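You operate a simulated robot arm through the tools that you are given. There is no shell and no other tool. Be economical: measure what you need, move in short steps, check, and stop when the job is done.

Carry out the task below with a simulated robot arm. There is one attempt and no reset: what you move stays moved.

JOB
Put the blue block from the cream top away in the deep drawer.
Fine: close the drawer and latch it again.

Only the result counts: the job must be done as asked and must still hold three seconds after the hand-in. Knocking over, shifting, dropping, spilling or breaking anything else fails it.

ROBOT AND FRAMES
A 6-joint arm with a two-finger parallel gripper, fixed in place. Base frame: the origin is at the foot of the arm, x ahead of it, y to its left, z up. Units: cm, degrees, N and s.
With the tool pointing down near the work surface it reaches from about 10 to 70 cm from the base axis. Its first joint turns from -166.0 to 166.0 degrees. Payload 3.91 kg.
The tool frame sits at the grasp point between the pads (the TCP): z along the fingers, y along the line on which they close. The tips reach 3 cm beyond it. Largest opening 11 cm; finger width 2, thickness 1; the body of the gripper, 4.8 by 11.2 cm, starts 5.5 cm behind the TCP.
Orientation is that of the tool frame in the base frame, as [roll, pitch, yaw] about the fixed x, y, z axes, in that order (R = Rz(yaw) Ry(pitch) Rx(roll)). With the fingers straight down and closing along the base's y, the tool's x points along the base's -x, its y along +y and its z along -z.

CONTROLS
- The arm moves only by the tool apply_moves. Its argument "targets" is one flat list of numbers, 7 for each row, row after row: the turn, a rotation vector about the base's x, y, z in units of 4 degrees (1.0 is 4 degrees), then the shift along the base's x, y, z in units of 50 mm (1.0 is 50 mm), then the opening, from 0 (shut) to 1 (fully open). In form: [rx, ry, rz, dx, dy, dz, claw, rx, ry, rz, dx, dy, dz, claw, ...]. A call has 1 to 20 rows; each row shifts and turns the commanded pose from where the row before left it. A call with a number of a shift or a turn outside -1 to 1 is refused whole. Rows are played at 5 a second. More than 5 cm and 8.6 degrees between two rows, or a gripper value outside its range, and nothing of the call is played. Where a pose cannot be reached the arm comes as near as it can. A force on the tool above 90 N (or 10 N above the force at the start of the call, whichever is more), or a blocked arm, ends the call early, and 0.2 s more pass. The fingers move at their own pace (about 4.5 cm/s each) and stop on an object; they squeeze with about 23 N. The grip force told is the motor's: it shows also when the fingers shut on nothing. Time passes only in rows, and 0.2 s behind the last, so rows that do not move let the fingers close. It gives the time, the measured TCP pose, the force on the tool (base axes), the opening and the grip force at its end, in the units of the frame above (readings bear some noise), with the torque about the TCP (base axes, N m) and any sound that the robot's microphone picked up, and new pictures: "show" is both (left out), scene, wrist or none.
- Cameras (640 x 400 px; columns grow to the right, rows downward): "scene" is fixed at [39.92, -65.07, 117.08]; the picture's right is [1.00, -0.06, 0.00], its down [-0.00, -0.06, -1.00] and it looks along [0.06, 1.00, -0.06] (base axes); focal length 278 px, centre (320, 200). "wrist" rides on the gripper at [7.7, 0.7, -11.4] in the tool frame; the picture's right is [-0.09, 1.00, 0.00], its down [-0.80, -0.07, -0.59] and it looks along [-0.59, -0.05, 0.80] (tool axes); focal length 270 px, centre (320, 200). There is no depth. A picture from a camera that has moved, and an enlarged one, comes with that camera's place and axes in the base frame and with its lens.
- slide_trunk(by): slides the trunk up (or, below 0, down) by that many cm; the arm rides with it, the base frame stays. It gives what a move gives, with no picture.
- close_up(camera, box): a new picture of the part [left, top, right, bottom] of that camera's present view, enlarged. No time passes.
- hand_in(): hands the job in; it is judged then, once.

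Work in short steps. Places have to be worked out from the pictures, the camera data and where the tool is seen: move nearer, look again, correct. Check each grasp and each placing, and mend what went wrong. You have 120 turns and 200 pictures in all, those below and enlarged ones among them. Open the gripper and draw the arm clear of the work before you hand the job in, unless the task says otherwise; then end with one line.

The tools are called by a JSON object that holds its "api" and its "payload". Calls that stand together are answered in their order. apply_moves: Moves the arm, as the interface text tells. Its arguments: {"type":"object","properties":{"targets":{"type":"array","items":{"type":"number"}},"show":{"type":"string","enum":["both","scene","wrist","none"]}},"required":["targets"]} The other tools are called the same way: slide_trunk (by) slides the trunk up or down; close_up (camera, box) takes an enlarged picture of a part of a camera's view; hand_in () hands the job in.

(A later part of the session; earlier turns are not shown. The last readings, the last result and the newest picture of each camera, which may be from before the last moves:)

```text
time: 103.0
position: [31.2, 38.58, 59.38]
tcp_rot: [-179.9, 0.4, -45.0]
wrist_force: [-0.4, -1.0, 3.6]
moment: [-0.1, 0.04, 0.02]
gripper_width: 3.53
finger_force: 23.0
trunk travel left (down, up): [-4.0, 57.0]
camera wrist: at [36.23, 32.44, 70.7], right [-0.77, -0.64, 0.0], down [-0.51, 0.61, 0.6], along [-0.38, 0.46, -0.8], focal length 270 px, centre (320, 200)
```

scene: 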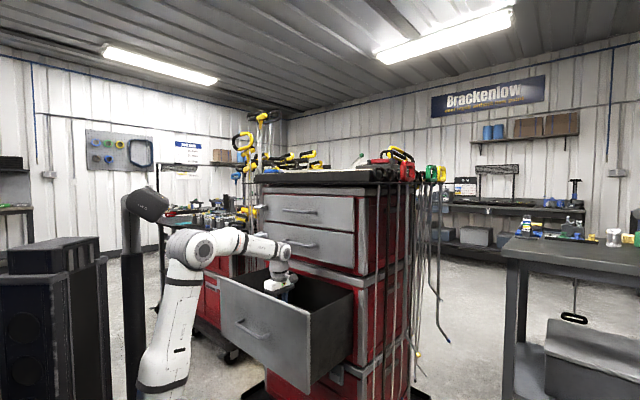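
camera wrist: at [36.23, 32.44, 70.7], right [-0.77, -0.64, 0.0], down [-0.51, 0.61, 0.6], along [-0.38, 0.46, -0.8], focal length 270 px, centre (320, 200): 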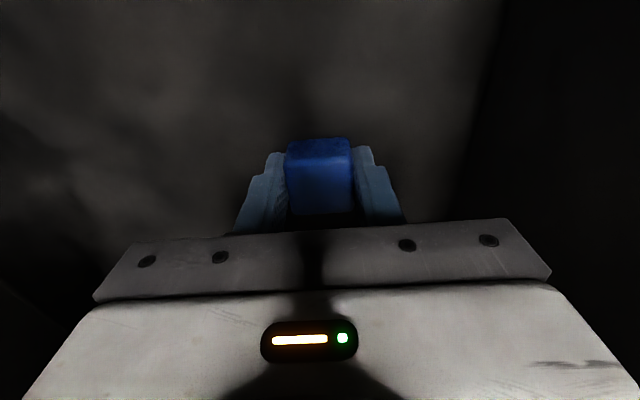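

Contact with the drawer floor (3.6 N). Release and lift straight up.

{"api": "apply_moves", "payload": {"targets": [0, 0, 0, 0, 0, 0, 0.5, 0, 0, 0, 0, 0, 0, 0.5, 0, 0, 0, 0, 0, 0, 0.5, 0, 0, 0, 0, 0, 0.2, 0.5, 0, 0, 0, 0, 0, 0.4, 0.5, 0, 0, 0, 0, 0, 0.4, 0.5, 0, 0, 0, 0, 0, 0.5, 0.5, 0, 0, 0, 0, 0, 0.5, 0.5, 0, 0, 0, 0, 0, 0.5, 0.5], "show": "wrist"}}

```text
time: 105.0
position: [31.27, 38.5, 71.68]
tcp_rot: [-179.9, 0.4, -45.0]
wrist_force: [0.0, 0.6, 0.4]
moment: [-0.03, 0.02, -0.02]
gripper_width: 5.51
finger_force: 0.0
trunk travel left (down, up): [-4.0, 57.0]
camera wrist: at [36.21, 32.45, 83.13], right [-0.77, -0.64, 0.0], down [-0.51, 0.61, 0.6], along [-0.38, 0.46, -0.8], focal length 270 px, centre (320, 200)
```

wrist: 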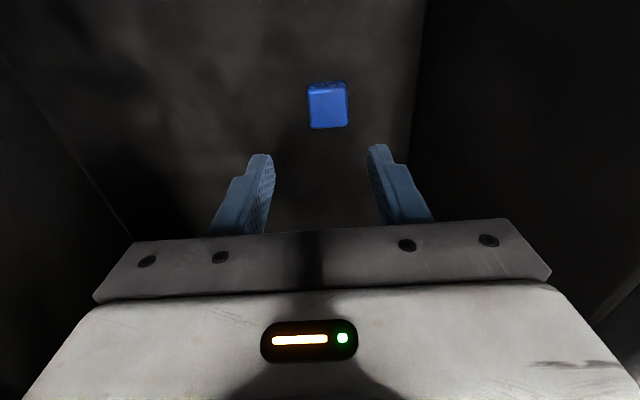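

The blue block rests on the drawer floor. I raise the arm out of the drawer with the trunk, then turn the tool back for pushing the front.

{"api": "slide_trunk", "payload": {"by": 27}}

{"api": "apply_moves", "payload": {"targets": [0, 0, -1, 0, 0, 0, 0.2, 0, 0, -1, 0, 0, 0, 0.2, 0, 0, -1, 0, 0, 0, 0.2, 0, 0, -1, 0, 0, 0, 0.2, 0, 0, -1, 0, 0, 0, 0.2, 0, 0, -1, -0.2, 0, 0, 0.1, 0, 0, -1, -0.2, 0, 0, 0, 0, 0, -1, -0.2, 0, 0, 0, 0, 0, -1, -0.2, 0, 0, 0, 0, 0, -1, -0.2, 0, 0, 0, 0, 0, -1, -0.2, 0, 0, 0, 0, 0, -1, -0.2, 0, 0, 0, 0, 0, -1, -0.2, 0, 0, 0, 0, 0, -1, -0.2, 0, 0, 0, 0, 0, -1, -0.2, 0, 0, 0, 0, 0, -1, -0.2, 0, 0, 0, 0, 0, -1, -0.2, 0, 0, 0, 0, 0, -1, -0.2, 0, 0, 0, 0, 0, -1, -0.2, 0, 0, 0, 0, 0, -1, -0.2, 0, 0, 0]}}

```text
time: 107.7
position: [31.14, 38.46, 98.71]
tcp_rot: [-179.9, 0.4, -45.0]
wrist_force: [0.1, 0.1, -0.3]
moment: [-0.05, 0.02, 0.01]
gripper_width: 5.5
finger_force: 0.0
trunk travel left (down, up): [-31.0, 30.0]
```

```text
time: 111.9
position: [16.2, 38.45, 98.71]
tcp_rot: [-179.9, 0.4, -125.1]
wrist_force: [0.1, 0.4, -0.3]
moment: [-0.03, -0.01, 0.04]
gripper_width: 0.0
finger_force: 23.3
trunk travel left (down, up): [-31.0, 30.0]
camera wrist: at [11.11, 32.48, 110.1], right [-0.76, 0.65, 0.0], down [0.52, 0.61, 0.6], along [0.39, 0.46, -0.8], focal length 270 px, centre (320, 200)
```

scene: 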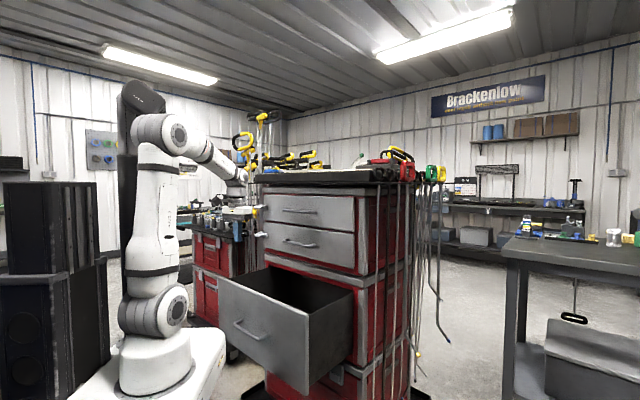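
wrist: 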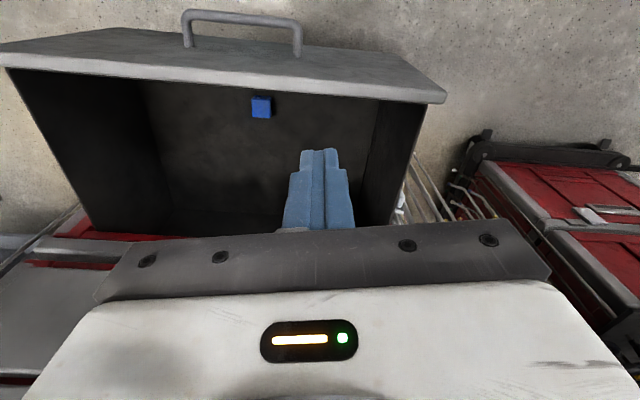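

Block sits in the drawer, front edge at r≈40. I move to base side (r≈32, t≈20), finish the yaw and tilt the tool 36° outward.

{"api": "apply_moves", "payload": {"targets": [0, 0, -0.83, -0.4, -0.1, 0, 0, 0, 0, -0.83, -0.4, -0.1, 0, 0, 0, 0, -0.83, -0.4, -0.1, 0, 0, 0, 0, 0, -0.35, -0.05, 0, 0, 0.707, -0.707, 0, 0, 0, 0, 0, 0.707, -0.707, 0, 0, 0, 0, 0, 0.707, -0.707, 0, 0, 0, 0, 0, 0.707, -0.707, 0, 0, 0, 0, 0, 0.707, -0.707, 0, 0, 0, 0, 0, 0.707, -0.707, 0, 0, 0, 0, 0, 0.707, -0.707, 0, 0, 0, 0, 0, 0.707, -0.707, 0, 0, 0, 0, 0, 0.707, -0.707, 0, 0, 0, 0, 0, 0, 0, 0, 0, 0, 0, 0]}}

```text
time: 114.9
position: [8.41, 36.74, 98.76]
tcp_rot: [180.0, 36.4, -135.1]
wrist_force: [-0.1, -1.2, -0.6]
moment: [-0.01, 0.02, 0.0]
gripper_width: 0.0
finger_force: 23.1
trunk travel left (down, up): [-31.0, 30.0]
camera wrist: at [-1.24, 27.99, 103.35], right [-0.65, 0.75, 0.05], down [0.26, 0.16, 0.95], along [0.71, 0.64, -0.29], focal length 270 px, centre (320, 200)
```

scene: 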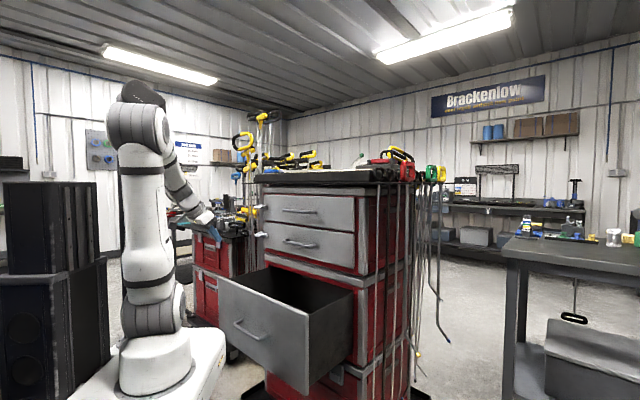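
wrist: 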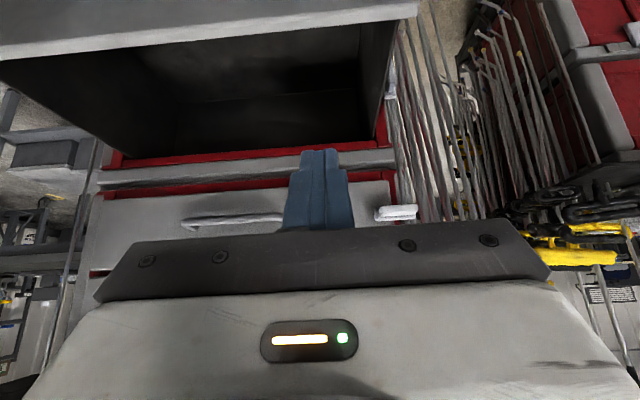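

Tips are ~5 cm in front of the drawer. Lower to the drawer front level via trunk.

{"api": "slide_trunk", "payload": {"by": -23}}

{"api": "apply_moves", "payload": {"targets": [0, 0, 0, 0.14, 0.14, 0, 0, 0, 0, 0, 0.14, 0.14, 0, 0, 0, 0, 0, 0.14, 0.14, 0, 0]}}

```text
time: 117.3
position: [8.34, 36.67, 75.77]
tcp_rot: [-179.9, 36.4, -135.0]
wrist_force: [0.2, 0.6, 0.8]
moment: [0.03, -0.02, -0.01]
gripper_width: 0.0
finger_force: 23.0
trunk travel left (down, up): [-8.0, 53.0]
```

```text
time: 118.2
position: [10.63, 38.82, 75.79]
tcp_rot: [-179.9, 36.5, -135.0]
wrist_force: [0.5, -0.1, -0.8]
moment: [0.0, -0.01, 0.02]
gripper_width: 0.03
finger_force: 23.2
trunk travel left (down, up): [-8.0, 53.0]
camera wrist: at [0.9, 30.09, 80.41], right [-0.65, 0.76, 0.05], down [0.26, 0.16, 0.95], along [0.71, 0.64, -0.3], focal length 270 px, centre (320, 200)
```

scene: 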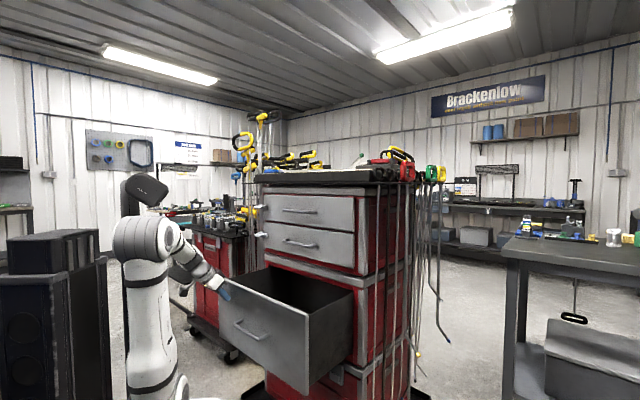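
wrist: 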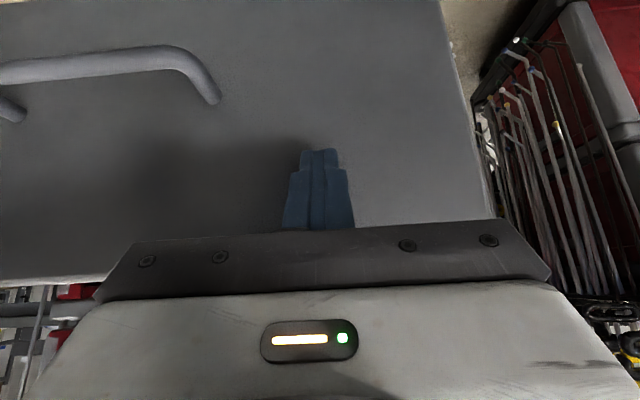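

Positioned well on the front. Push steadily.

{"api": "apply_moves", "payload": {"targets": [0, 0, 0, 0.1, 0.1, 0, 0, 0, 0, 0, 0.1, 0.1, 0, 0, 0, 0, 0, 0.1, 0.1, 0, 0, 0, 0, 0, 0.1, 0.1, 0, 0, 0, 0, 0, 0.1, 0.1, 0, 0, 0, 0, 0, 0.1, 0.1, 0, 0, 0, 0, 0, 0.1, 0.1, 0, 0, 0, 0, 0, 0.1, 0.1, 0, 0, 0, 0, 0, 0.1, 0.1, 0, 0, 0, 0, 0, 0.1, 0.1, 0, 0, 0, 0, 0, 0.1, 0.1, 0, 0, 0, 0, 0, 0.1, 0.1, 0, 0, 0, 0, 0, 0.1, 0.1, 0, 0, 0, 0, 0, 0.1, 0.1, 0, 0]}}

```text
time: 121.2
position: [17.54, 45.86, 75.74]
tcp_rot: [-179.9, 36.4, -134.9]
wrist_force: [-0.7, -0.7, -0.1]
moment: [-0.02, 0.01, 0.01]
gripper_width: 0.0
finger_force: 23.0
trunk travel left (down, up): [-8.0, 53.0]
camera wrist: at [7.88, 37.14, 80.35], right [-0.65, 0.75, 0.05], down [0.26, 0.16, 0.95], along [0.71, 0.64, -0.3], focal length 270 px, centre (320, 200)
```

scene: 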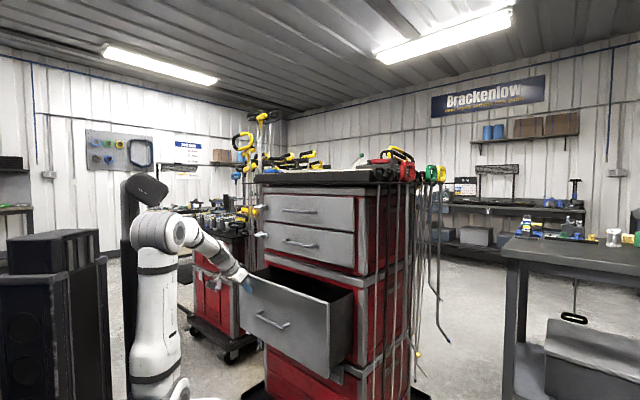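
wrist: 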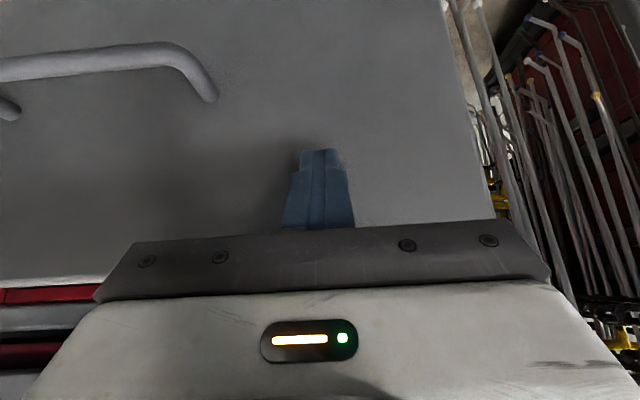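

The drawer is closing smoothly. Continue ~10 cm.

{"api": "apply_moves", "payload": {"targets": [0, 0, 0, 0.1, 0.1, 0, 0, 0, 0, 0, 0.1, 0.1, 0, 0, 0, 0, 0, 0.1, 0.1, 0, 0, 0, 0, 0, 0.1, 0.1, 0, 0, 0, 0, 0, 0.1, 0.1, 0, 0, 0, 0, 0, 0.1, 0.1, 0, 0, 0, 0, 0, 0.1, 0.1, 0, 0, 0, 0, 0, 0.1, 0.1, 0, 0, 0, 0, 0, 0.1, 0.1, 0, 0, 0, 0, 0, 0.1, 0.1, 0, 0, 0, 0, 0, 0.1, 0.1, 0, 0, 0, 0, 0, 0.1, 0.1, 0, 0, 0, 0, 0, 0.1, 0.1, 0, 0, 0, 0, 0, 0.1, 0.1, 0, 0]}}

{"api": "close_up", "payload": {"camera": "scene", "box": [210, 220, 370, 340]}}

```text
time: 124.2
position: [24.52, 52.87, 75.82]
tcp_rot: [-179.9, 36.4, -135.0]
wrist_force: [0.0, 0.6, 0.0]
moment: [-0.01, 0.0, 0.01]
gripper_width: 0.01
finger_force: 23.3
trunk travel left (down, up): [-8.0, 53.0]
camera wrist: at [14.88, 44.12, 80.33], right [-0.65, 0.76, 0.05], down [0.26, 0.16, 0.95], along [0.71, 0.64, -0.3], focal length 270 px, centre (320, 200)
```

scene: 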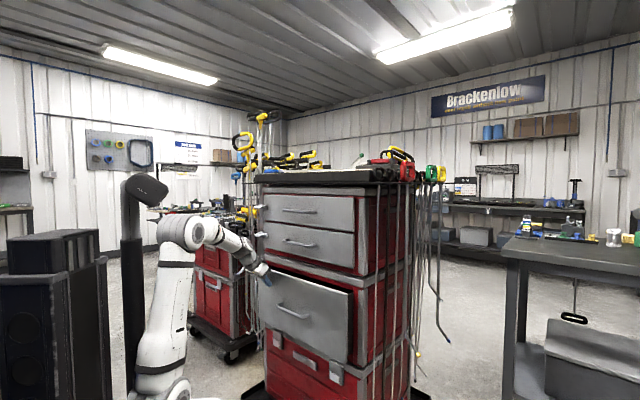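
wrist: 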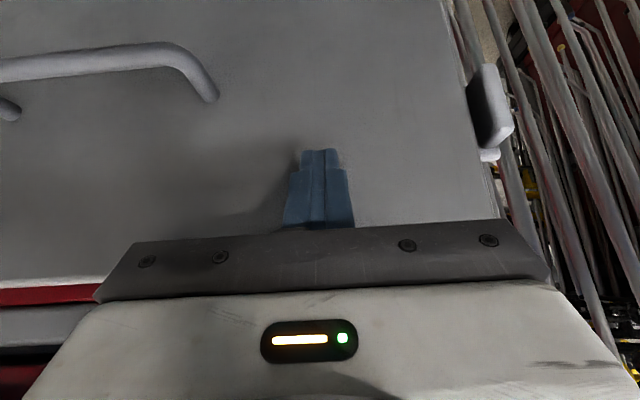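

```text
3.33 times, centred on (290, 280) of scene
camera zoom: at [39.92, -65.07, 117.08], right [1.0, -0.06, 0.0], down [0.0, -0.06, -1.0], along [0.06, 1.0, -0.06], focal length 926 px, centre (420, -67)
```

zoom: 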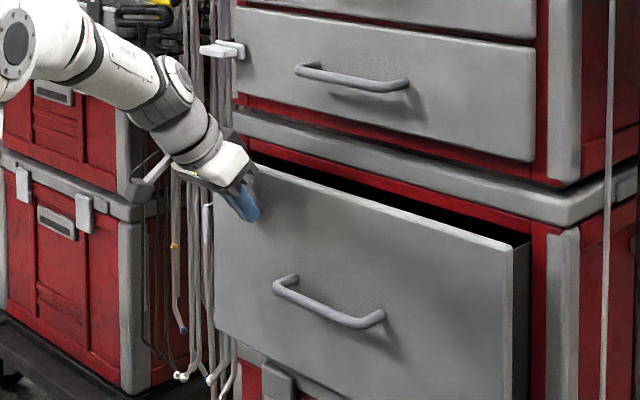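

About 5 cm remains. Continue slowly.

{"api": "apply_moves", "payload": {"targets": [0, 0, 0, 0.08, 0.08, 0, 0, 0, 0, 0, 0.08, 0.08, 0, 0, 0, 0, 0, 0.08, 0.08, 0, 0, 0, 0, 0, 0.08, 0.08, 0, 0, 0, 0, 0, 0.08, 0.08, 0, 0, 0, 0, 0, 0.06, 0.06, 0, 0, 0, 0, 0, 0.06, 0.06, 0, 0]}}

{"api": "close_up", "payload": {"camera": "scene", "box": [210, 220, 370, 340]}}

```text
time: 125.8
position: [27.16, 55.38, 75.72]
tcp_rot: [-179.9, 36.4, -135.0]
wrist_force: [0.0, -0.6, 0.4]
moment: [0.01, 0.03, 0.02]
gripper_width: 0.02
finger_force: 22.9
trunk travel left (down, up): [-8.0, 53.0]
camera wrist: at [17.47, 46.68, 80.39], right [-0.65, 0.76, 0.05], down [0.26, 0.16, 0.95], along [0.71, 0.64, -0.3], focal length 270 px, centre (320, 200)
```

scene: 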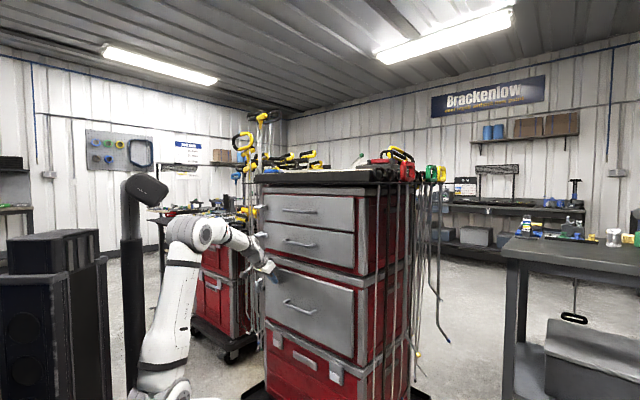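
wrist: 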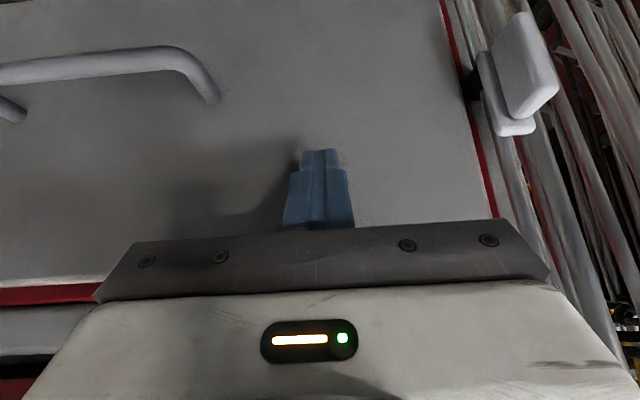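

```text
3.33 times, centred on (290, 280) of scene
camera zoom: at [39.92, -65.07, 117.08], right [1.0, -0.06, 0.0], down [0.0, -0.06, -1.0], along [0.06, 1.0, -0.06], focal length 926 px, centre (420, -67)
```

zoom: 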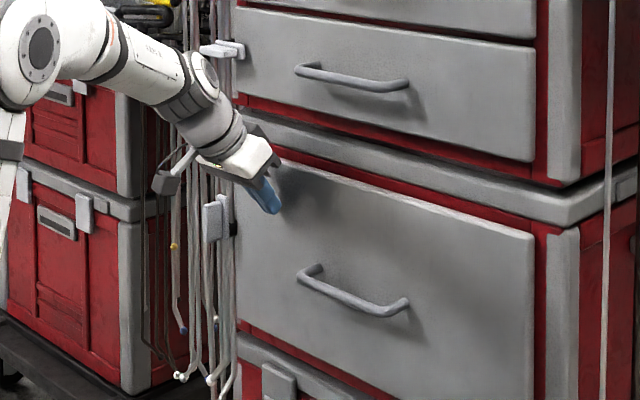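

Nearly closed. Push the last bit in small steps.

{"api": "apply_moves", "payload": {"targets": [0, 0, 0, 0.04, 0.04, 0, 0, 0, 0, 0, 0.04, 0.04, 0, 0, 0, 0, 0, 0.04, 0.04, 0, 0], "show": "none"}}

{"api": "apply_moves", "payload": {"targets": [0, 0, 0, 0.03, 0.03, 0, 0, 0, 0, 0, 0.03, 0.03, 0, 0], "show": "wrist"}}

```text
time: 126.5
position: [27.4, 55.73, 75.74]
tcp_rot: [-179.8, 36.2, -135.1]
wrist_force: [-35.9, -41.6, 0.7]
moment: [-0.22, 1.16, -0.12]
gripper_width: 0.0
finger_force: 23.0
trunk travel left (down, up): [-8.0, 53.0]
```

```text
time: 127.2
position: [27.36, 55.69, 75.66]
tcp_rot: [-179.7, 35.7, -135.1]
wrist_force: [-28.9, -30.5, 11.9]
moment: [-0.18, 0.51, 0.07]
gripper_width: 0.01
finger_force: 22.5
trunk travel left (down, up): [-8.0, 53.0]
stopped in row 2: the force on the tool passed its limit at 93 N (the readings are from after the stop); the commanded pose is now the measured one
camera wrist: at [17.68, 47.08, 80.42], right [-0.65, 0.76, 0.05], down [0.26, 0.17, 0.95], along [0.71, 0.63, -0.31], focal length 270 px, centre (320, 200)
```

wrist: 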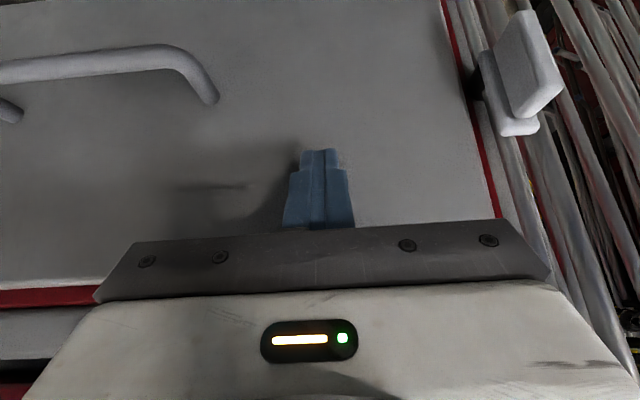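

The drawer is against its stop (force spike), i.e. fully closed. Back off, and turn the tool horizontal in front of the latch.

{"api": "apply_moves", "payload": {"targets": [0, 0, 0, -0.25, -0.25, 0, 0, 0, 0, 0, -0.25, -0.25, 0, 0, 0, 0, 0, -0.25, -0.25, 0, 0, 0, 0, 0, -0.25, -0.25, 0, 0, 0, 0, 0, -0.25, -0.25, 0, 0, 0, 0, 0, -0.25, -0.25, 0, 0, 0.695, -0.695, 0, -0.12, 0.116, -0.073, 0.1, 0.695, -0.695, 0, -0.12, 0.116, -0.073, 0.2, 0.695, -0.695, 0, -0.12, 0.116, -0.073, 0.3, 0.695, -0.695, 0, -0.12, 0.116, -0.073, 0.3, 0.695, -0.695, 0, -0.12, 0.116, -0.073, 0.3, 0.695, -0.695, 0, -0.12, 0.116, -0.073, 0.3, 0.695, -0.695, 0, -0.12, 0.116, -0.073, 0.3, 0.695, -0.695, 0, -0.12, 0.116, -0.073, 0.3, 0.695, -0.695, 0, -0.12, 0.116, -0.073, 0.3, 0.695, -0.695, 0, -0.12, 0.116, -0.073, 0.3, 0.695, -0.695, 0, -0.12, 0.116, -0.073, 0.3, 0.695, -0.695, 0, -0.12, 0.116, -0.073, 0.3, 0.695, -0.695, 0, -0.12, 0.116, -0.073, 0.3, 0.695, -0.695, 0, -0.12, 0.116, -0.073, 0.3]}}

```text
time: 131.4
position: [11.79, 56.54, 70.36]
tcp_rot: [7.1, 89.2, 51.6]
wrist_force: [-0.1, 0.3, -0.7]
moment: [-0.01, 0.01, 0.07]
gripper_width: 3.28
finger_force: 0.0
trunk travel left (down, up): [-8.0, 53.0]
camera wrist: at [3.29, 49.08, 62.48], right [-0.7, 0.71, 0.09], down [-0.38, -0.48, 0.79], along [0.6, 0.52, 0.6], focal length 270 px, centre (320, 200)
```

scene: 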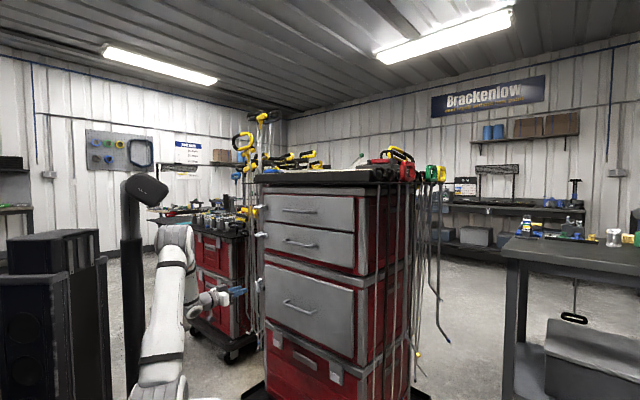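
wrist: 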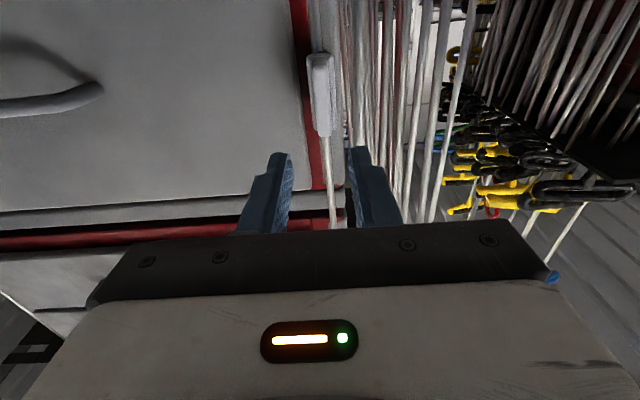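

The tab is centered between the fingers. Advance 8.3 cm and check.

{"api": "apply_moves", "payload": {"targets": [0, 0, 0, 0.2, 0.2, 0, 0.35, 0, 0, 0, 0.2, 0.2, 0, 0.35, 0, 0, 0, 0.2, 0.2, 0, 0.35, 0, 0, 0, 0.2, 0.2, 0, 0.35, 0, 0, 0, 0.2, 0.2, 0, 0.35, 0, 0, 0, 0.17, 0.17, 0, 0.35, 0, 0, 0, 0, 0, 0, 0.35], "show": "wrist"}}

{"api": "close_up", "payload": {"camera": "scene", "box": [210, 260, 290, 310]}}

```text
time: 133.0
position: [17.75, 62.51, 70.36]
tcp_rot: [2.4, 89.3, 47.2]
wrist_force: [-0.3, -1.5, 0.6]
moment: [0.0, 0.02, 0.02]
gripper_width: 3.83
finger_force: 0.0
trunk travel left (down, up): [-8.0, 53.0]
camera wrist: at [9.12, 54.95, 62.47], right [-0.7, 0.71, 0.09], down [-0.38, -0.47, 0.79], along [0.6, 0.52, 0.6], focal length 270 px, centre (320, 200)
```

wrist: 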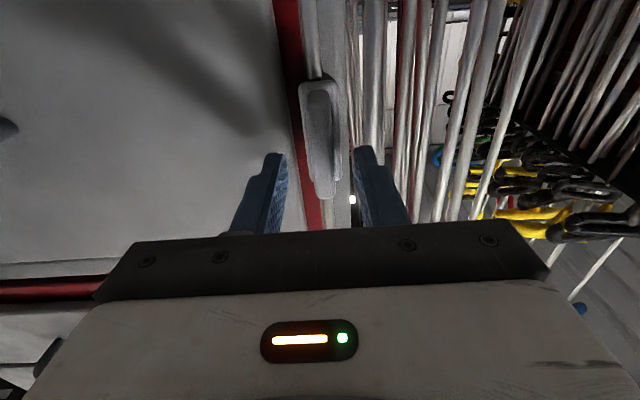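

```text
8.00 times, centred on (250, 285) of scene
camera zoom: at [39.92, -65.07, 117.08], right [1.0, -0.06, 0.0], down [0.0, -0.06, -1.0], along [0.06, 1.0, -0.06], focal length 2221 px, centre (880, -480)
```

zoom: 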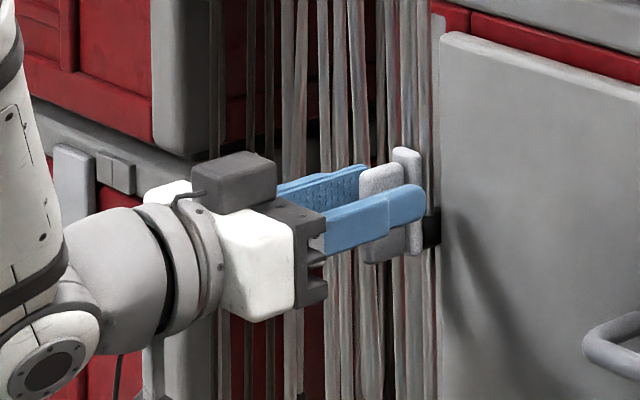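

The tab is straddled. Close on it.

{"api": "apply_moves", "payload": {"targets": [0, 0, 0, 0, 0, 0, 0.1, 0, 0, 0, 0, 0, 0, 0, 0, 0, 0, 0, 0, 0, 0, 0, 0, 0, 0, 0, 0, 0], "show": "wrist"}}

```text
time: 134.0
position: [17.55, 62.58, 70.34]
tcp_rot: [1.7, 89.3, 46.5]
wrist_force: [-7.8, 18.7, 1.8]
moment: [0.2, 0.62, 0.73]
gripper_width: 1.14
finger_force: 45.5
trunk travel left (down, up): [-8.0, 53.0]
camera wrist: at [8.98, 55.06, 62.47], right [-0.7, 0.71, 0.09], down [-0.38, -0.48, 0.79], along [0.6, 0.52, 0.6], focal length 270 px, centre (320, 200)
```

wrist: 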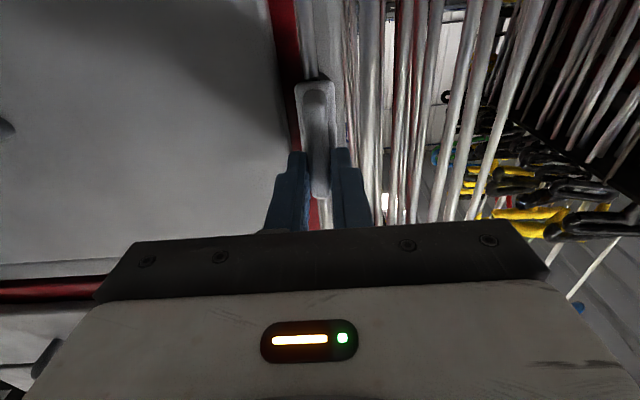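

Gripped. I relax the small lateral offset and turn back the first 28° along the arc.

{"api": "apply_moves", "payload": {"targets": [0, 0, 0, -0.02, 0.02, 0, 0, 0.707, 0.707, 0, 0.032, -0.032, -0.003, 0, 0.707, 0.707, 0, 0.0318, -0.0318, -0.0063, 0, 0.707, 0.707, 0, 0.0314, -0.0314, -0.0094, 0, 0.707, 0.707, 0, 0.0308, -0.0308, -0.0125, 0, 0.707, 0.707, 0, 0.0302, -0.0302, -0.0155, 0, 0.707, 0.707, 0, 0.0293, -0.0293, -0.0185, 0, 0.707, 0.707, 0, 0.0283, -0.0283, -0.0213, 0], "show": "wrist"}}

{"api": "close_up", "payload": {"camera": "scene", "box": [210, 260, 290, 310]}}

```text
time: 135.7
position: [18.03, 62.73, 71.47]
tcp_rot: [93.2, 65.6, 135.8]
wrist_force: [2.1, -15.3, -3.5]
moment: [0.34, -1.19, 0.65]
gripper_width: 1.75
finger_force: 45.2
out of reach, approached as far as the arm can: row 7, 8
trunk travel left (down, up): [-8.0, 53.0]
stopped in row 8: the force on the tool passed its limit at 116 N (the readings are from after the stop); the commanded pose is now the measured one
camera wrist: at [6.83, 57.58, 65.09], right [-0.59, 0.65, 0.49], down [-0.15, -0.68, 0.71], along [0.8, 0.34, 0.5], focal length 270 px, centre (320, 200)
```

wrist: 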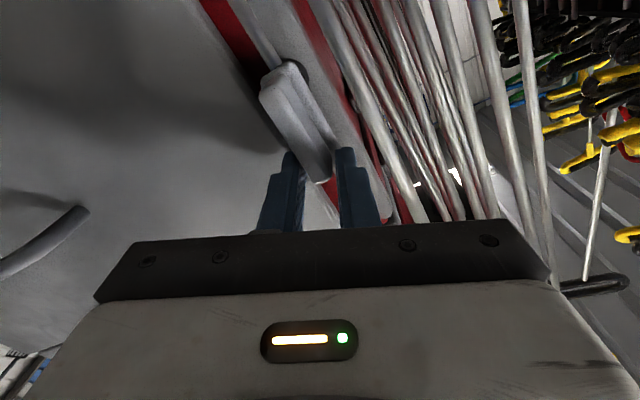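

```text
8.00 times, centred on (250, 285) of scene
camera zoom: at [39.92, -65.07, 117.08], right [1.0, -0.06, 0.0], down [0.0, -0.06, -1.0], along [0.06, 1.0, -0.06], focal length 2221 px, centre (880, -480)
```

zoom: 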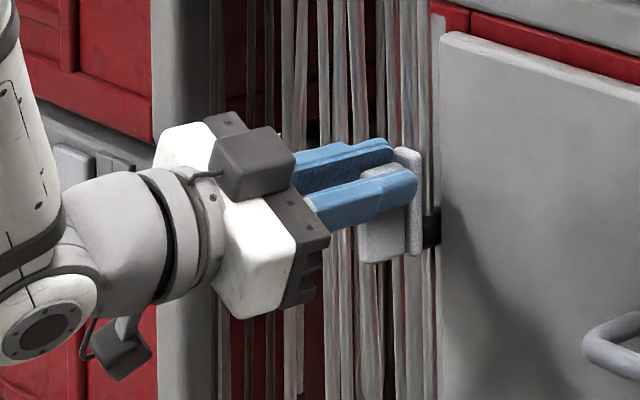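

The wrist hit a joint limit, so the grip slipped; the latch is still upright. I release and back off, and will push the tab over with closed fingers instead.

{"api": "apply_moves", "payload": {"targets": [0, 0, 0, 0, 0, 0, 0.3, 0, 0, 0, 0, 0, 0, 0.4, 0, 0, 0, -0.1, -0.1, 0, 0.4, 0, 0, 0, -0.2, -0.2, 0, 0.4, 0, 0, 0, -0.25, -0.25, 0, 0.4, 0, 0, 0, -0.25, -0.25, 0, 0.4, 0, 0, 0, -0.25, -0.25, 0, 0.4, 0, 0, 0, 0, 0, 0, 0.4]}}

{"api": "close_up", "payload": {"camera": "scene", "box": [210, 260, 290, 310]}}

```text
time: 137.5
position: [12.38, 57.93, 71.98]
tcp_rot: [93.6, 65.8, 136.1]
wrist_force: [0.4, -0.9, -0.9]
moment: [0.03, 0.03, 0.01]
gripper_width: 4.41
finger_force: 0.1
out of reach, approached as far as the arm can: row 6
trunk travel left (down, up): [-8.0, 53.0]
camera wrist: at [1.35, 52.61, 65.51], right [-0.58, 0.65, 0.49], down [-0.16, -0.68, 0.72], along [0.8, 0.34, 0.5], focal length 270 px, centre (320, 200)
```

scene: 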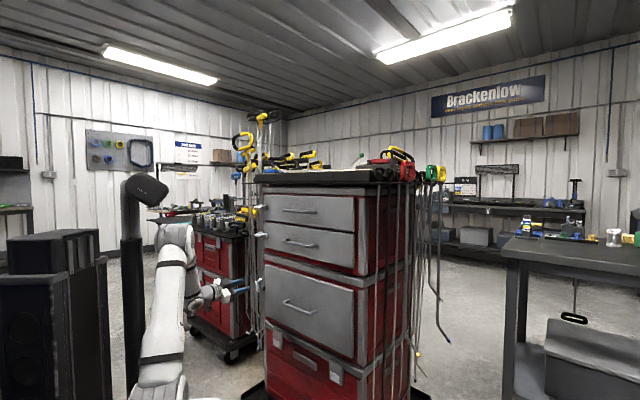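
wrist: 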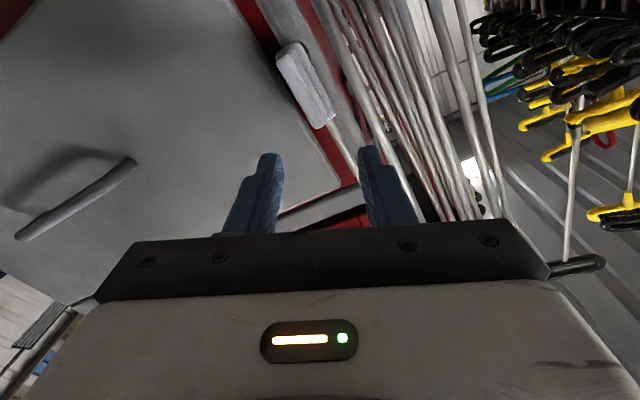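

```text
8.00 times, centred on (250, 285) of scene
camera zoom: at [39.92, -65.07, 117.08], right [1.0, -0.06, 0.0], down [0.0, -0.06, -1.0], along [0.06, 1.0, -0.06], focal length 2221 px, centre (880, -480)
```

zoom: 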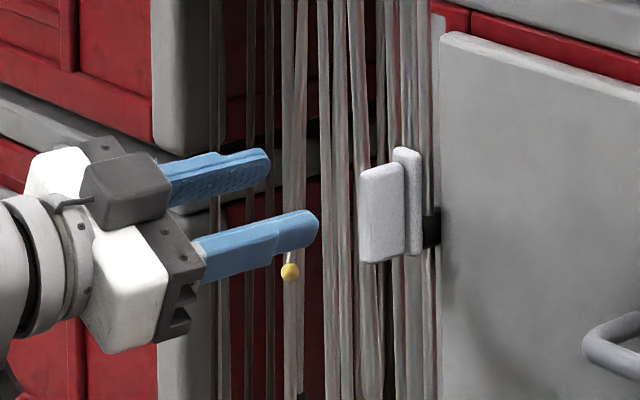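

The latch is undamaged and upright. I roll the tool the other way round (204° about the approach axis) so the latch turn uses the known-good joint range; first part.

{"api": "apply_moves", "payload": {"targets": [-0.707, -0.707, 0, -0.1, -0.1, 0, 0.35, -0.707, -0.707, 0, -0.1, -0.1, 0, 0.35, -0.707, -0.707, 0, -0.1, -0.1, 0, 0.35, -0.707, -0.707, 0, 0, 0, 0, 0.35, -0.707, -0.707, 0, 0, 0, 0, 0.35, -0.707, -0.707, 0, 0, 0, 0, 0.35, -0.707, -0.707, 0, 0, 0, 0, 0.35, -0.707, -0.707, 0, 0, 0, 0, 0.35, -0.707, -0.707, 0, 0, 0, 0, 0.35, -0.707, -0.707, 0, 0, 0, 0, 0.35, -0.707, -0.707, 0, 0, 0, 0, 0.35, -0.707, -0.707, 0, 0, 0, 0, 0.35, -0.707, -0.707, 0, 0, 0, 0, 0.35, -0.707, -0.707, 0, 0, 0, 0, 0.35, -0.707, -0.707, 0, 0, 0, 0, 0.35, -0.707, -0.707, 0, 0, 0, 0, 0.35, -0.707, -0.707, 0, 0, 0, 0, 0.35, -0.707, -0.707, 0, 0, 0, 0, 0.35, -0.707, -0.707, 0, 0, 0, 0, 0.35, -0.707, -0.707, 0, 0, 0, 0, 0.35], "show": "none"}}

{"api": "apply_moves", "payload": {"targets": [-0.707, -0.707, 0, 0, 0, 0, 0.35, -0.707, -0.707, 0, 0, 0, 0, 0.35, -0.707, -0.707, 0, 0, 0, 0, 0.35, -0.707, -0.707, 0, 0, 0, 0, 0.35, -0.707, -0.707, 0, 0, 0, 0, 0.35, -0.707, -0.707, 0, 0, 0, 0, 0.35, -0.707, -0.707, 0, 0, 0, 0, 0.35, -0.707, -0.707, 0, 0, 0, 0, 0.35, -0.707, -0.707, 0, 0, 0, 0, 0.35, -0.707, -0.707, 0, 0, 0, 0, 0.35, -0.707, -0.707, 0, 0, 0, 0, 0.35, -0.707, -0.707, 0, 0, 0, 0, 0.35, -0.707, -0.707, 0, 0, 0, 0, 0.35, -0.707, -0.707, 0, 0, 0, 0, 0.35, -0.707, -0.707, 0, 0, 0, 0, 0.35, -0.707, -0.707, 0, 0, 0, 0, 0.35]}}

```text
time: 141.7
position: [10.92, 56.36, 71.84]
tcp_rot: [-88.0, 34.4, -45.5]
wrist_force: [0.1, 0.6, -0.6]
moment: [0.0, 0.02, -0.02]
gripper_width: 3.86
finger_force: 0.1
trunk travel left (down, up): [-8.0, 53.0]
```

```text
time: 145.1
position: [10.96, 56.19, 71.82]
tcp_rot: [-87.5, -29.6, -45.5]
wrist_force: [0.6, -0.2, -0.4]
moment: [-0.02, 0.0, 0.0]
gripper_width: 3.85
finger_force: 0.1
trunk travel left (down, up): [-8.0, 53.0]
camera wrist: at [7.94, 43.02, 74.64], right [0.32, -0.27, -0.91], down [-0.93, 0.09, -0.36], along [0.18, 0.96, -0.22], focal length 270 px, centre (320, 200)
```

scene: 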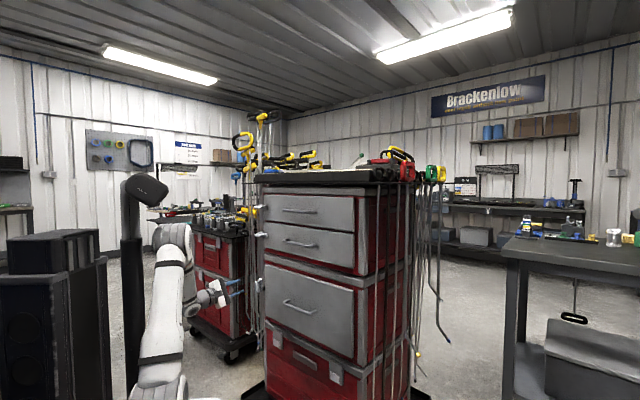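
wrist: 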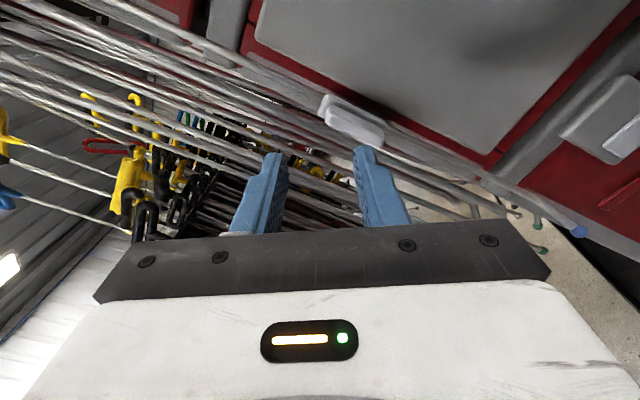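

Continue the remaining 60° roll, correct the slight tilt, and set z to 70.6.

{"api": "apply_moves", "payload": {"targets": [-0.39, 0.39, 0, 0.14, 0.06, -0.24, 0.35, -0.707, -0.707, 0, 0, 0, 0, 0.35, -0.707, -0.707, 0, 0, 0, 0, 0.35, -0.707, -0.707, 0, 0, 0, 0, 0.35, -0.707, -0.707, 0, 0, 0, 0, 0.35, -0.707, -0.707, 0, 0, 0, 0, 0.35, -0.707, -0.707, 0, 0, 0, 0, 0.35, -0.707, -0.707, 0, 0, 0, 0, 0.35, -0.707, -0.707, 0, 0, 0, 0, 0.35, -0.707, -0.707, 0, 0, 0, 0, 0.35, -0.707, -0.707, 0, 0, 0, 0, 0.35, -0.707, -0.707, 0, 0, 0, 0, 0.35, -0.707, -0.707, 0, 0, 0, 0, 0.35, -0.707, -0.707, 0, 0, 0, 0, 0.35, -0.707, -0.707, 0, 0, 0, 0, 0.35, -0.707, -0.707, 0, 0, 0, 0, 0.35, 0, 0, 0, 0, 0, 0, 0.35], "show": "wrist"}}

```text
time: 148.7
position: [11.74, 56.48, 70.6]
tcp_rot: [-153.0, -89.1, 18.3]
wrist_force: [0.2, 0.7, 0.2]
moment: [0.01, 0.0, 0.0]
gripper_width: 3.83
finger_force: 0.1
trunk travel left (down, up): [-8.0, 53.0]
camera wrist: at [4.21, 47.92, 78.52], right [0.71, -0.7, -0.09], down [-0.48, -0.38, -0.79], along [0.52, 0.61, -0.6], focal length 270 px, centre (320, 200)
```

wrist: 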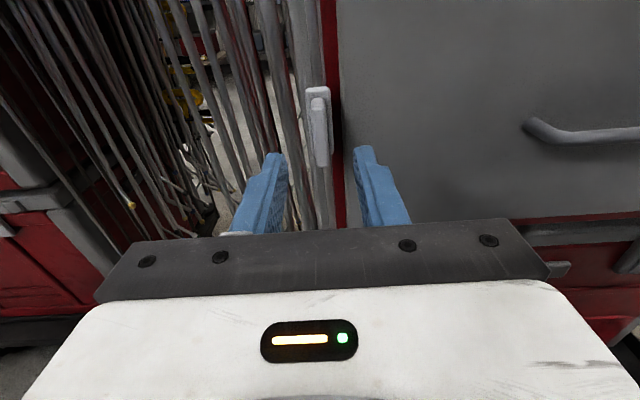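

Aligned as at the unlatching. Advance and grip.

{"api": "apply_moves", "payload": {"targets": [0, 0, 0, 0.2, 0.2, 0, 0.35, 0, 0, 0, 0.2, 0.2, 0, 0.35, 0, 0, 0, 0.2, 0.2, 0, 0.35, 0, 0, 0, 0.2, 0.2, 0, 0.35, 0, 0, 0, 0.2, 0.2, 0, 0.35, 0, 0, 0, 0.17, 0.17, 0, 0.35, 0, 0, 0, 0, 0, 0, 0.2, 0, 0, 0, 0, 0, 0, 0, 0, 0, 0, 0, 0, 0, 0, 0, 0, 0, 0, 0, 0, 0, 0, 0, 0, 0, 0, 0, 0], "show": "wrist"}}

```text
time: 151.1
position: [17.42, 62.47, 70.65]
tcp_rot: [-148.3, -89.3, 13.8]
wrist_force: [-2.0, 13.5, 3.5]
moment: [0.12, 0.41, -0.35]
gripper_width: 1.16
finger_force: 44.7
trunk travel left (down, up): [-8.0, 53.0]
camera wrist: at [10.03, 53.89, 78.45], right [0.71, -0.7, -0.1], down [-0.48, -0.38, -0.79], along [0.52, 0.61, -0.6], focal length 270 px, centre (320, 200)
```

wrist: 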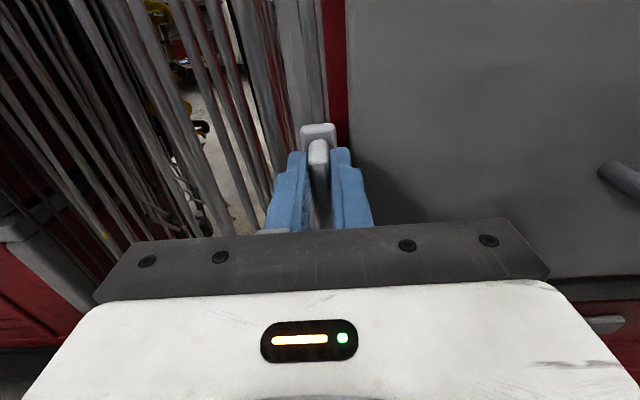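

Gripped. Turn back the first 28° with the arc (lever 3.3 cm).

{"api": "apply_moves", "payload": {"targets": [0, 0, 0, -0.02, 0.02, 0, 0, 0.707, 0.707, 0, 0.032, -0.032, -0.003, 0, 0.707, 0.707, 0, 0.0318, -0.0318, -0.0063, 0, 0.707, 0.707, 0, 0.0314, -0.0314, -0.0094, 0, 0.707, 0.707, 0, 0.0308, -0.0308, -0.0125, 0, 0.707, 0.707, 0, 0.0302, -0.0302, -0.0155, 0, 0.707, 0.707, 0, 0.0293, -0.0293, -0.0185, 0, 0.707, 0.707, 0, 0.0283, -0.0283, -0.0213, 0], "show": "wrist"}}

{"api": "close_up", "payload": {"camera": "scene", "box": [210, 260, 290, 310]}}

```text
time: 152.9
position: [18.62, 61.44, 70.19]
tcp_rot: [-91.2, -61.5, -43.4]
wrist_force: [11.6, 0.6, 1.9]
moment: [0.07, -0.37, -0.69]
gripper_width: 1.16
finger_force: 45.1
trunk travel left (down, up): [-8.0, 53.0]
camera wrist: at [13.68, 50.24, 76.75], right [0.59, -0.59, -0.55], down [-0.74, -0.12, -0.66], along [0.32, 0.8, -0.5], focal length 270 px, centre (320, 200)
```

wrist: 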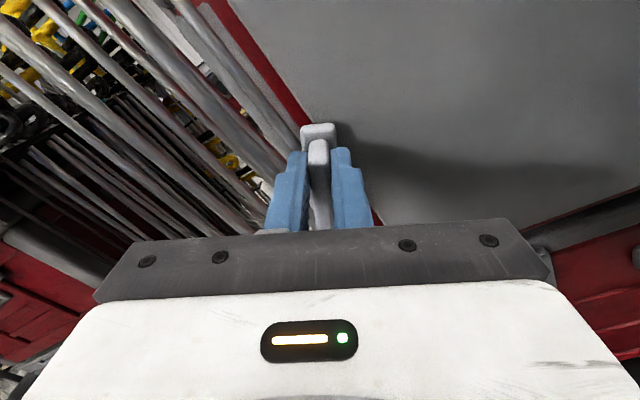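

```text
8.00 times, centred on (250, 285) of scene
camera zoom: at [39.92, -65.07, 117.08], right [1.0, -0.06, 0.0], down [0.0, -0.06, -1.0], along [0.06, 1.0, -0.06], focal length 2221 px, centre (880, -480)
```

zoom: 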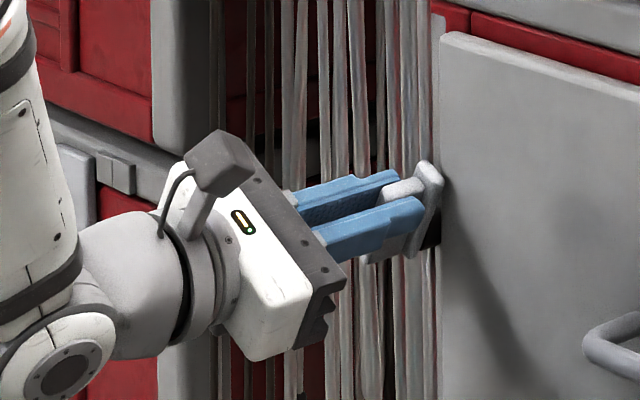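

Turning well. Next 32°.

{"api": "apply_moves", "payload": {"targets": [0.707, 0.707, 0, 0.0275, -0.0275, -0.0234, 0, 0.707, 0.707, 0, 0.0263, -0.0263, -0.026, 0, 0.707, 0.707, 0, 0.0249, -0.0249, -0.0286, 0, 0.707, 0.707, 0, 0.0235, -0.0235, -0.031, 0, 0.707, 0.707, 0, 0.0219, -0.0219, -0.0332, 0, 0.707, 0.707, 0, 0.0202, -0.0202, -0.0353, 0, 0.707, 0.707, 0, 0.0184, -0.0184, -0.0372, 0, 0.707, 0.707, 0, 0.0165, -0.0165, -0.0389, 0], "show": "none"}}

{"api": "close_up", "payload": {"camera": "scene", "box": [210, 260, 290, 310]}}

```text
time: 154.7
position: [19.54, 60.51, 68.9]
tcp_rot: [-90.2, -29.4, -44.3]
wrist_force: [19.5, -15.8, -3.7]
moment: [-0.69, -0.05, -0.33]
gripper_width: 1.16
finger_force: 45.1
trunk travel left (down, up): [-8.0, 53.0]
```

```text
8.00 times, centred on (250, 285) of scene
camera zoom: at [39.92, -65.07, 117.08], right [1.0, -0.06, 0.0], down [0.0, -0.06, -1.0], along [0.06, 1.0, -0.06], focal length 2221 px, centre (880, -480)
```

zoom: 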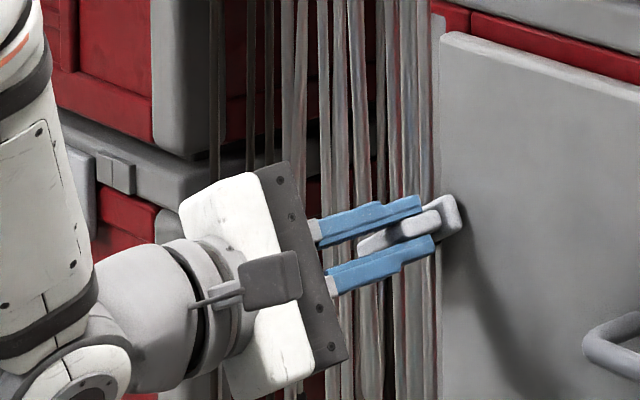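

Nearly there; finish the last 29° with a small correction toward -t.

{"api": "apply_moves", "payload": {"targets": [0.707, 0.707, 0, 0.03, -0.03, -0.0405, 0, 0.707, 0.707, 0, 0.0275, -0.0275, -0.0418, 0, 0.707, 0.707, 0, 0.0105, -0.0105, -0.0429, 0, 0.707, 0.707, 0, 0.0083, -0.0083, -0.0439, 0, 0.707, 0.707, 0, 0.0061, -0.0061, -0.0446, 0, 0.707, 0.707, 0, 0.004, -0.004, -0.0451, 0, 0.707, 0.707, 0, 0.0017, -0.0017, -0.0453, 0, 0.25, 0.25, 0, 0, 0, -0.015, 0, 0, 0, 0, 0, 0, 0, 0], "show": "wrist"}}

{"api": "close_up", "payload": {"camera": "scene", "box": [210, 260, 290, 310]}}

```text
time: 156.7
position: [19.96, 60.15, 67.23]
tcp_rot: [-89.8, 0.0, -44.3]
wrist_force: [5.8, -10.5, -14.9]
moment: [-0.75, 0.07, 1.02]
gripper_width: 1.17
finger_force: 44.6
trunk travel left (down, up): [-8.0, 53.0]
camera wrist: at [17.39, 46.53, 66.5], right [-0.06, 0.06, -1.0], down [-0.99, 0.13, 0.07], along [0.14, 0.99, 0.05], focal length 270 px, centre (320, 200)
```

wrist: 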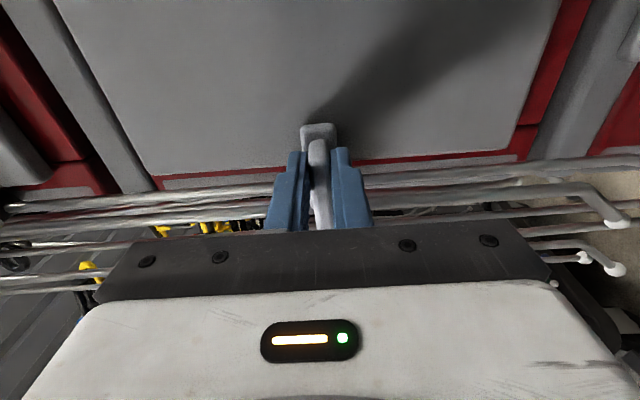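

```text
8.00 times, centred on (250, 285) of scene
camera zoom: at [39.92, -65.07, 117.08], right [1.0, -0.06, 0.0], down [0.0, -0.06, -1.0], along [0.06, 1.0, -0.06], focal length 2221 px, centre (880, -480)
```

zoom: 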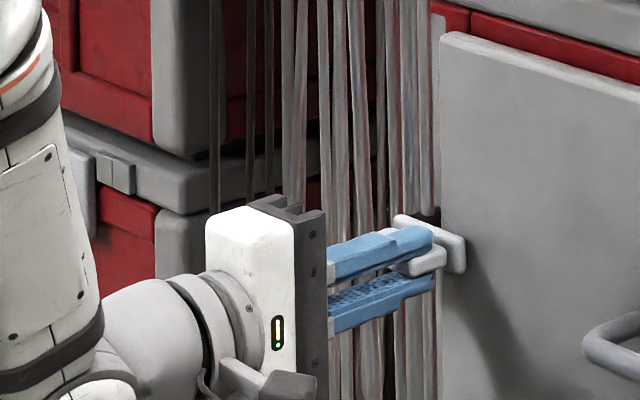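

The latch is horizontal over the drawer edge again. Release gently, back off and inspect.

{"api": "apply_moves", "payload": {"targets": [0, 0, 0, 0, 0, 0, 0.3, 0, 0, 0, 0, 0, 0, 0.45, 0, 0, 0, 0, 0, 0, 0.45, 0, 0, 0, -0.2, -0.2, 0, 0.45, 0, 0, 0, -0.2, -0.2, 0, 0.45, 0, 0, 0, -0.2, -0.2, 0, 0.45, 0, 0, 0, -0.2, -0.2, 0, 0.45, 0, 0, 0, -0.2, -0.2, 0, 0.45, 0, 0, 0, -0.2, -0.2, 0, 0.45, 0, 0, 0, -0.2, -0.2, 0, 0.45, 0, 0, 0, 0, 0, 0, 0.45]}}

{"api": "close_up", "payload": {"camera": "scene", "box": [225, 225, 345, 315]}}

```text
time: 159.1
position: [12.76, 53.01, 67.38]
tcp_rot: [-89.7, -0.1, -44.3]
wrist_force: [0.2, -0.2, -0.5]
moment: [0.0, -0.01, -0.03]
gripper_width: 4.98
finger_force: 0.1
trunk travel left (down, up): [-8.0, 53.0]
camera wrist: at [10.31, 39.49, 66.62], right [-0.06, 0.06, -1.0], down [-0.99, 0.13, 0.07], along [0.14, 0.99, 0.06], focal length 270 px, centre (320, 200)
```

scene: 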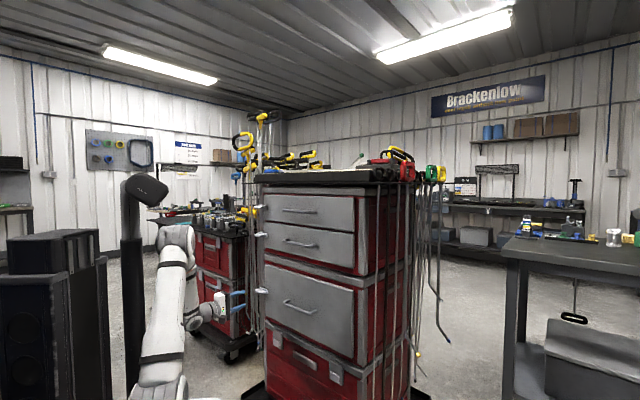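
wrist: 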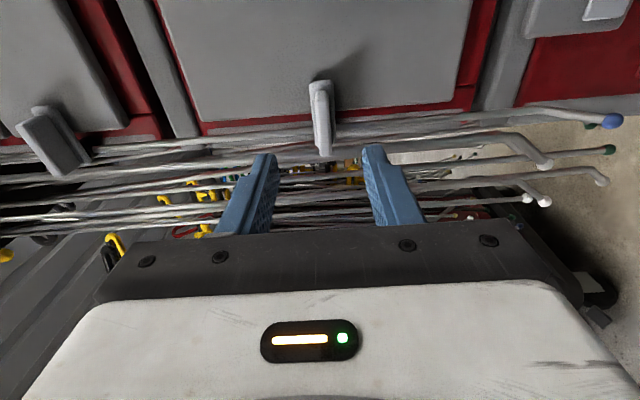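

```text
4.44 times, centred on (285, 270) of scene
camera zoom: at [39.92, -65.07, 117.08], right [1.0, -0.06, 0.0], down [0.0, -0.06, -1.0], along [0.06, 1.0, -0.06], focal length 1234 px, centre (476, -111)
```

zoom: 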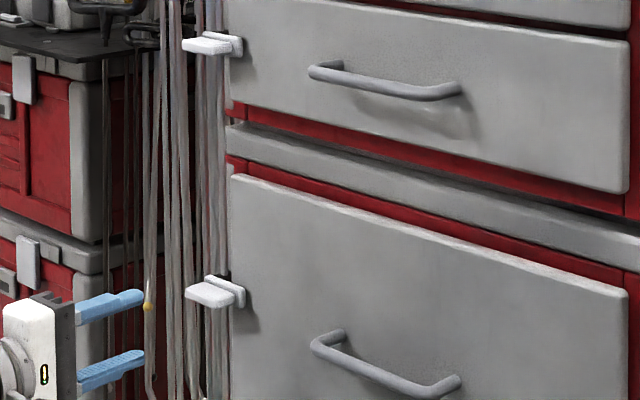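

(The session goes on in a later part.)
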